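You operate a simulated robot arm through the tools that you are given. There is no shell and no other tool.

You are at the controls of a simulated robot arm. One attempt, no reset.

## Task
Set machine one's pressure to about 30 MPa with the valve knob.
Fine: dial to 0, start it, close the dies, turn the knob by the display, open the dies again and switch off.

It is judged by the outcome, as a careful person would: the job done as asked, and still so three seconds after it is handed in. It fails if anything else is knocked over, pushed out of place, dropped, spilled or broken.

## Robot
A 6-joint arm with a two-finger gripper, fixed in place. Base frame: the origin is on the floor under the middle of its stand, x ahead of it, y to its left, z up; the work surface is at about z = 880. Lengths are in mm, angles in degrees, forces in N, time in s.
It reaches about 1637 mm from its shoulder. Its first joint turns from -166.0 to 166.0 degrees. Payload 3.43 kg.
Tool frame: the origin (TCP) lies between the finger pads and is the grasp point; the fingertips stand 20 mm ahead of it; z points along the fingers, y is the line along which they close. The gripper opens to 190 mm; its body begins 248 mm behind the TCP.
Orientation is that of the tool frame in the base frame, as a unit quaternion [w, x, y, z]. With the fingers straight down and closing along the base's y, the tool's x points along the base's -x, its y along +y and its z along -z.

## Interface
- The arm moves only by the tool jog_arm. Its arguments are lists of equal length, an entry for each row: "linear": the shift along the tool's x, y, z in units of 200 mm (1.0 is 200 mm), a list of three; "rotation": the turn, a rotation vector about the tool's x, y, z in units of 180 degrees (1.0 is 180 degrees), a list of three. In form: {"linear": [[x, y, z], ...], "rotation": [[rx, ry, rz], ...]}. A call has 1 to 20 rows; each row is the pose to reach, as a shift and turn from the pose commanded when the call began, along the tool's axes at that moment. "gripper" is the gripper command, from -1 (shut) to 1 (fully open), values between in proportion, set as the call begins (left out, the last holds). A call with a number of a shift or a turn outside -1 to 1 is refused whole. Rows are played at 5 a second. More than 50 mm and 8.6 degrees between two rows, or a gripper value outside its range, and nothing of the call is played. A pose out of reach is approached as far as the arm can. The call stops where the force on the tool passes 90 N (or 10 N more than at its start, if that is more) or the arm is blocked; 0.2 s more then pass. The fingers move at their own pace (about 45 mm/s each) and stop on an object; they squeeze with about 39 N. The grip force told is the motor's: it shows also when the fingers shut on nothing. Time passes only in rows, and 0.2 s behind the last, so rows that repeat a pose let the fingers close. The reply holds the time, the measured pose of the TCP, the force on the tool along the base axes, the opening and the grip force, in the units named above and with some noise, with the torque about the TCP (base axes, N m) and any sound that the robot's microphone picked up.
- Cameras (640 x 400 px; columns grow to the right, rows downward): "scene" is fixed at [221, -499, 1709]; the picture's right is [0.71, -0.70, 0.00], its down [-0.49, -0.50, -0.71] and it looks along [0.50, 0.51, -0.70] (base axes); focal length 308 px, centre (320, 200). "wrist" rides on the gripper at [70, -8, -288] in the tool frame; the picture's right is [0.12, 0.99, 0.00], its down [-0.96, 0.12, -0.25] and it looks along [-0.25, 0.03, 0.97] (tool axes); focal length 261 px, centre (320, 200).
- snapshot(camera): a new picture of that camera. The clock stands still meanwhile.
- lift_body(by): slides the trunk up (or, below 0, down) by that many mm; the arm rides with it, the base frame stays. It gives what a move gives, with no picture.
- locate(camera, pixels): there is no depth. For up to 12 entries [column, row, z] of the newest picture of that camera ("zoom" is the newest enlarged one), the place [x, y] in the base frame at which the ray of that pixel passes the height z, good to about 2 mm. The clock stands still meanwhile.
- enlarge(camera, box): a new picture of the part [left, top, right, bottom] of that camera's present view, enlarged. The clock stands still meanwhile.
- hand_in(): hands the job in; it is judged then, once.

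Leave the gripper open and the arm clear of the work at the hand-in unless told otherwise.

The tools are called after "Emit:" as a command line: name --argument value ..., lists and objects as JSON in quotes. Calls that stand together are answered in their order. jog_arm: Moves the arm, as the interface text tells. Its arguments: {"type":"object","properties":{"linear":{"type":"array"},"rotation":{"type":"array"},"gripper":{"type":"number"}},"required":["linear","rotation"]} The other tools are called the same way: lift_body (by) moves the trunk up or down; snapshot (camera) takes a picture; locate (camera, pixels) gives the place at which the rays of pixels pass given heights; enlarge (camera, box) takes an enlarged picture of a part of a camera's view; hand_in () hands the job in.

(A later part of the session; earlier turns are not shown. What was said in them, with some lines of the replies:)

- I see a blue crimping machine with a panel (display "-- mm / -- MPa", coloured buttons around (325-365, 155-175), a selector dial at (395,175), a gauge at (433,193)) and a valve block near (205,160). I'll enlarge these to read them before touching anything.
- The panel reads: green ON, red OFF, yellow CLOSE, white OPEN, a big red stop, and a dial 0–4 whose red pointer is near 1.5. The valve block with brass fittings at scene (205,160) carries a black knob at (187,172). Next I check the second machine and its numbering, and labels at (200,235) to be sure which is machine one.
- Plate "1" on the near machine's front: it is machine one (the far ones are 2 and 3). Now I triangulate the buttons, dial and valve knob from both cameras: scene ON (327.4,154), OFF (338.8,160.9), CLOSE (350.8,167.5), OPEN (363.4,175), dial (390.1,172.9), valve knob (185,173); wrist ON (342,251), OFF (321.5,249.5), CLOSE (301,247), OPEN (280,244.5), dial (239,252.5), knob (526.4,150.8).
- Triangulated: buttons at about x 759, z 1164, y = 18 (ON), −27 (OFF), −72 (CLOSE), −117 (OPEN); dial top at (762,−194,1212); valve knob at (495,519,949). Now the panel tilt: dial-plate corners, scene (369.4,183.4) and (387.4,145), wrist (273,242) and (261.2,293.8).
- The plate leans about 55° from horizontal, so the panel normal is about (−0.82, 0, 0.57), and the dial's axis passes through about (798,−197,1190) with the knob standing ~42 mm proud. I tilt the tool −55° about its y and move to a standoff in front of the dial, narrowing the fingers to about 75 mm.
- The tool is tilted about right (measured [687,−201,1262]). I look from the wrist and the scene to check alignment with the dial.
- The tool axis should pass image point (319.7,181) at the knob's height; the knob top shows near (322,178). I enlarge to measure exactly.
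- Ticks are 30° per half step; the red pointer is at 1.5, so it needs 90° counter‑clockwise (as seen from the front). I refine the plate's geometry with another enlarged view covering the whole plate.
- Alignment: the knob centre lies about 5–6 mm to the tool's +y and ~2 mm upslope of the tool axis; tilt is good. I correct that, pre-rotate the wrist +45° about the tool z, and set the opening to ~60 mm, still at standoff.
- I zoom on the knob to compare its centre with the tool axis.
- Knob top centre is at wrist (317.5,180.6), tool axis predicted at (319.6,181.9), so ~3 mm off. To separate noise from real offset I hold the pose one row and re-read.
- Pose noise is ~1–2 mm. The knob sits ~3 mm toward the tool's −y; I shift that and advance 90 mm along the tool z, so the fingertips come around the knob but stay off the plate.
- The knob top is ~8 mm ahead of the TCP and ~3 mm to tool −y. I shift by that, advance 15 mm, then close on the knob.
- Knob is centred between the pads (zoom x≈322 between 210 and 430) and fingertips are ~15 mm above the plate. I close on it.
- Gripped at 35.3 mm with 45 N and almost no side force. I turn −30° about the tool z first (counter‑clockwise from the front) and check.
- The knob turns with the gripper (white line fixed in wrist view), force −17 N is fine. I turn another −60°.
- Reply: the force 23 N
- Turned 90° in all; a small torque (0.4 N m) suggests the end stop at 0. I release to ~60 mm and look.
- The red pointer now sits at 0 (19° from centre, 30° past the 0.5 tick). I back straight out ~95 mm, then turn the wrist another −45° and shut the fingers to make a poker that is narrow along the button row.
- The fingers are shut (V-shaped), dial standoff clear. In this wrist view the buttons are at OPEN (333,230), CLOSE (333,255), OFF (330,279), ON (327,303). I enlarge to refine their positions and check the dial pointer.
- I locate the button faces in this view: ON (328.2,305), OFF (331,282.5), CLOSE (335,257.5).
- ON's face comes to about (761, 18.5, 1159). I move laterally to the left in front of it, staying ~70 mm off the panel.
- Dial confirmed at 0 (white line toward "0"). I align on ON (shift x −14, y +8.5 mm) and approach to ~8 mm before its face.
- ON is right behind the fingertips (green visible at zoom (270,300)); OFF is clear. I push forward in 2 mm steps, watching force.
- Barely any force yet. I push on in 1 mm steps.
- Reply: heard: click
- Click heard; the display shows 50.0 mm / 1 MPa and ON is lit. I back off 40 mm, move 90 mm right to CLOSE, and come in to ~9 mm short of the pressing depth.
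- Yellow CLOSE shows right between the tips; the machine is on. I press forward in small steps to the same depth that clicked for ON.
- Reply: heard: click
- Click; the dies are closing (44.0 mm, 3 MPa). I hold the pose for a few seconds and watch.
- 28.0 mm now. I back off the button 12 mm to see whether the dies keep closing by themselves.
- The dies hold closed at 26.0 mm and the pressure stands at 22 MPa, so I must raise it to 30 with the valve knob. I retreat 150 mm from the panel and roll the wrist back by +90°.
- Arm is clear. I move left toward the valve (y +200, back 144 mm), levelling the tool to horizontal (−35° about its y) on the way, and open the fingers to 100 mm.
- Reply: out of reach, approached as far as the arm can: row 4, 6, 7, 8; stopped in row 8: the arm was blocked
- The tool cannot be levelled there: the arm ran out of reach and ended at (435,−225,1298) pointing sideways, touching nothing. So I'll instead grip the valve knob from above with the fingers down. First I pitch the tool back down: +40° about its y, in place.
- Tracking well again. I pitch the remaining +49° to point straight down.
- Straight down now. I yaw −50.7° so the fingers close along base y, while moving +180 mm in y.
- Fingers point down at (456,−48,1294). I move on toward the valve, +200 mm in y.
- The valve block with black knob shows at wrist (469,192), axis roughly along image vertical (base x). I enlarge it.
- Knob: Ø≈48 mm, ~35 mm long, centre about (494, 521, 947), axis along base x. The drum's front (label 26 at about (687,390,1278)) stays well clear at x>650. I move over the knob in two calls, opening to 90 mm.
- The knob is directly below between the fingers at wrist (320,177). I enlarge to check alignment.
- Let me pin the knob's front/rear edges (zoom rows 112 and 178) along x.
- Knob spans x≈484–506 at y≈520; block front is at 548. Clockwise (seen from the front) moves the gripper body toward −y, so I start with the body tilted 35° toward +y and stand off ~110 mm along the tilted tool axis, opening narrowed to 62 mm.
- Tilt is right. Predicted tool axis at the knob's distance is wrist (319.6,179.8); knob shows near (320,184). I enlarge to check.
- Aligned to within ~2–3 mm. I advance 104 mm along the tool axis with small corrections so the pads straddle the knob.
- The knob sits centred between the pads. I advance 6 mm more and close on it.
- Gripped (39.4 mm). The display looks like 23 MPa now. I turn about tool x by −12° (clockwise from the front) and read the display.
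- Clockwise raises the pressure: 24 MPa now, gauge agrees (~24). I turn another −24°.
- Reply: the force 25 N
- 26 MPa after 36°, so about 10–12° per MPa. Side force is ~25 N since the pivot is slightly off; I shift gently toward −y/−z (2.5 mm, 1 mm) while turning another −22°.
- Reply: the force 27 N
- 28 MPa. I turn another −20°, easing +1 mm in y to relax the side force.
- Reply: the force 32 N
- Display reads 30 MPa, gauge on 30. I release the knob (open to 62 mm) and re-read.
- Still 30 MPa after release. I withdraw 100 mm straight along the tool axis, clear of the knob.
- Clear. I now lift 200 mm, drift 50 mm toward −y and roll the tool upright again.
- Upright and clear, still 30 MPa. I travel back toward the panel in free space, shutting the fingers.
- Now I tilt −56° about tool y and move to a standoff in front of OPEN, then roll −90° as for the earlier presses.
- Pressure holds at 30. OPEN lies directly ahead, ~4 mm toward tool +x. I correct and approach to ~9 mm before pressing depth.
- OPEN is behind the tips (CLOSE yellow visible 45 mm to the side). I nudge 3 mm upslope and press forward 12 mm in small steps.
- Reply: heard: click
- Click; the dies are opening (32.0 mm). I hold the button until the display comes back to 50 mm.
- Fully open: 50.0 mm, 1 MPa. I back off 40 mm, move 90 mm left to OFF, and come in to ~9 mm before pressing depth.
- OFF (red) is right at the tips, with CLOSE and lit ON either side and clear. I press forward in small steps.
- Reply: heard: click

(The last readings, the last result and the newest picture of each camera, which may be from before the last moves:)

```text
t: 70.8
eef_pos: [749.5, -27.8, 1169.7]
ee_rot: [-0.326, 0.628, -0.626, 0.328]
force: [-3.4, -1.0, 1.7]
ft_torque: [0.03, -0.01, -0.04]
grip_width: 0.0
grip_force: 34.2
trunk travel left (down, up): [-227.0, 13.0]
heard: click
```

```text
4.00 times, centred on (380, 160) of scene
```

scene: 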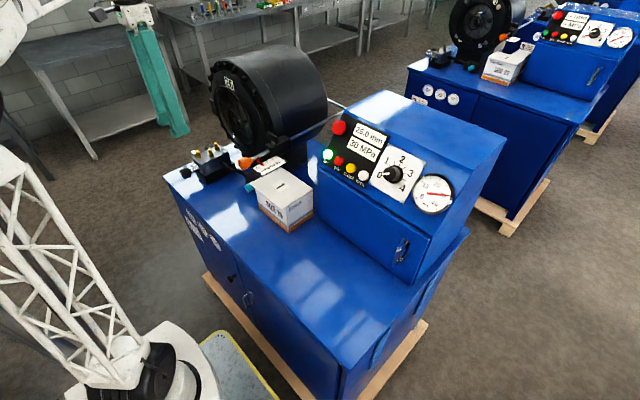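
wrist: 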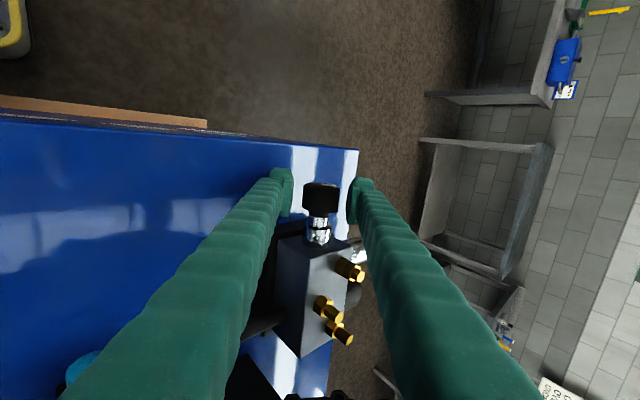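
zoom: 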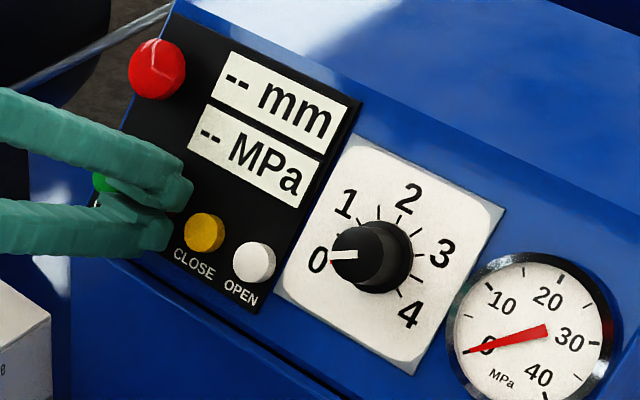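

Click; the display is blank ("--"), the lamp is out, gauge at 0. I retreat 160 mm from the panel, then open the gripper.

Emit:
jog_arm --linear '[[0, 0, -0.1], [0, 0, -0.25], [0, 0, -0.45], [0, 0, -0.65], [0, 0, -0.8]]' --rotation '[[0, 0, 0], [0, 0, 0], [0, 0, 0], [0, 0, 0], [0, 0, 0]]'

Emit:
jog_arm --linear '[[0, 0, 0], [0, 0, 0], [0, 0, 0], [0, 0, 0], [0, 0, 0], [0, 0, 0], [0, 0, 0], [0, 0, 0]]' --rotation '[[0, 0, 0], [0, 0, 0], [0, 0, 0], [0, 0, 0], [0, 0, 0], [0, 0, 0], [0, 0, 0], [0, 0, 0]]' --gripper 0.3

Emit:
snapshot --camera "scene"

Emit:
enlarge --camera "scene" --box '[170, 110, 330, 210]'

Emit:
enlarge --camera "scene" --box '[310, 110, 470, 210]'

```text
t: 72.0
eef_pos: [618.9, -31.3, 1261.8]
ee_rot: [-0.325, 0.628, -0.627, 0.327]
force: [0.5, 0.3, -0.5]
ft_torque: [0.0, 0.06, 0.05]
grip_width: 0.0
grip_force: 34.3
trunk travel left (down, up): [-227.0, 13.0]
```

```text
t: 73.8
eef_pos: [618.0, -29.3, 1262.7]
ee_rot: [-0.325, 0.628, -0.627, 0.328]
force: [-0.1, -0.5, -0.2]
ft_torque: [0.04, 0.0, 0.04]
grip_width: 123.4
grip_force: 0.1
trunk travel left (down, up): [-227.0, 13.0]
```

```text
taken
```

scene: 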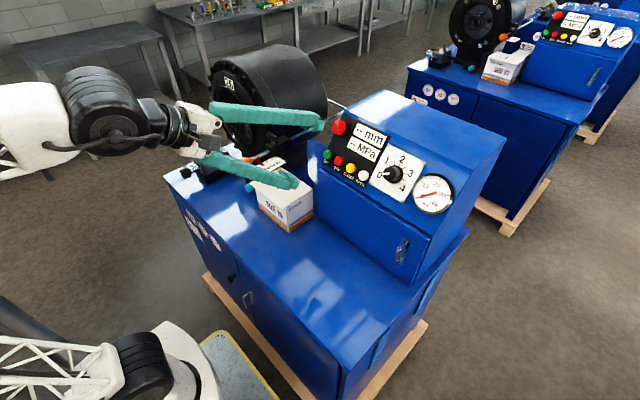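

```text
4.00 times, centred on (250, 160) of scene
```

zoom: 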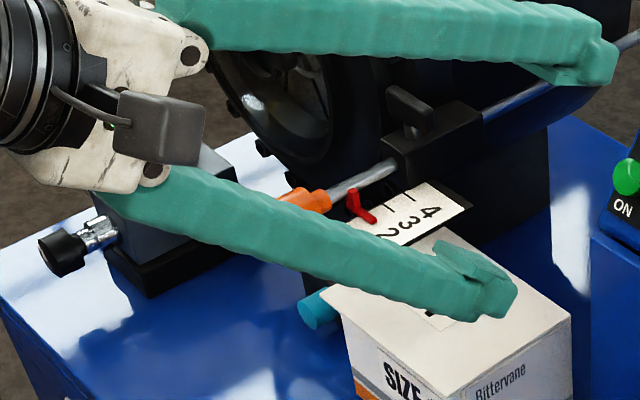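

```text
4.00 times, centred on (390, 160) of scene
```

zoom: 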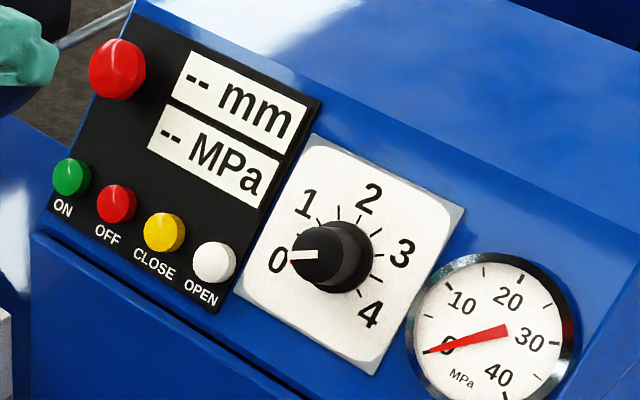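

All off, dial at 0, gauge 0, box and valve undisturbed. I lift another 100 mm away and open the gripper fully before handing in.

Emit:
jog_arm --linear '[[0, -0.1, -0.07], [0, -0.2, -0.14], [0, -0.3, -0.21], [0, -0.41, -0.285], [0, -0.41, -0.285], [0, -0.41, -0.285]]' --rotation '[[0, 0, 0], [0, 0, 0], [0, 0, 0], [0, 0, 0], [0, 0, 0], [0, 0, 0]]' --gripper 1

Emit:
snapshot --camera "scene"

```text
t: 75.2
eef_pos: [618.9, -24.5, 1360.3]
ee_rot: [-0.325, 0.628, -0.627, 0.328]
force: [0.8, -0.6, -0.2]
ft_torque: [0.04, -0.02, 0.04]
grip_width: 189.9
grip_force: 0.1
trunk travel left (down, up): [-227.0, 13.0]
```

```text
taken
```

scene: 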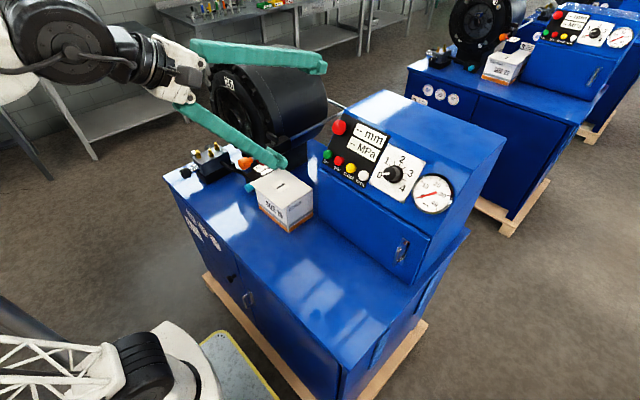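

The job is finished: the valve was set to 30 MPa by the display, the dies are open, the machine is off, the dial is at 0, the gripper is open and the arm is clear. I hand it in.

Emit:
hand_in

```text
The job is handed in.
```

Machine one's pressure is set to 30 MPa. The display read 30 with the dies closed, and still read 30 after I let go of the valve knob. The gauge agreed.

- **Dial:** it was at 1.5 and is now at 0.
- **Start and close:** after ON, the display showed 50.0 mm and 1 MPa. CLOSE brought the dies to 26.0 mm, and the pressure stood at 22 MPa.
- **Valve knob:** I turned it about 78° clockwise in all, reading the display as I went.
- **Open and switch off:** the dies are back at 50.0 mm. After OFF, the display shows "--", the ON lamp is out and the gauge is at 0.

On the way to the valve, one arm move ran out of reach and swung the tool sideways. It touched nothing, and I gripped the knob from above instead. The box and everything else on the machine look undisturbed in the last picture. I handed the job in with the gripper fully open and the arm clear of the machine.
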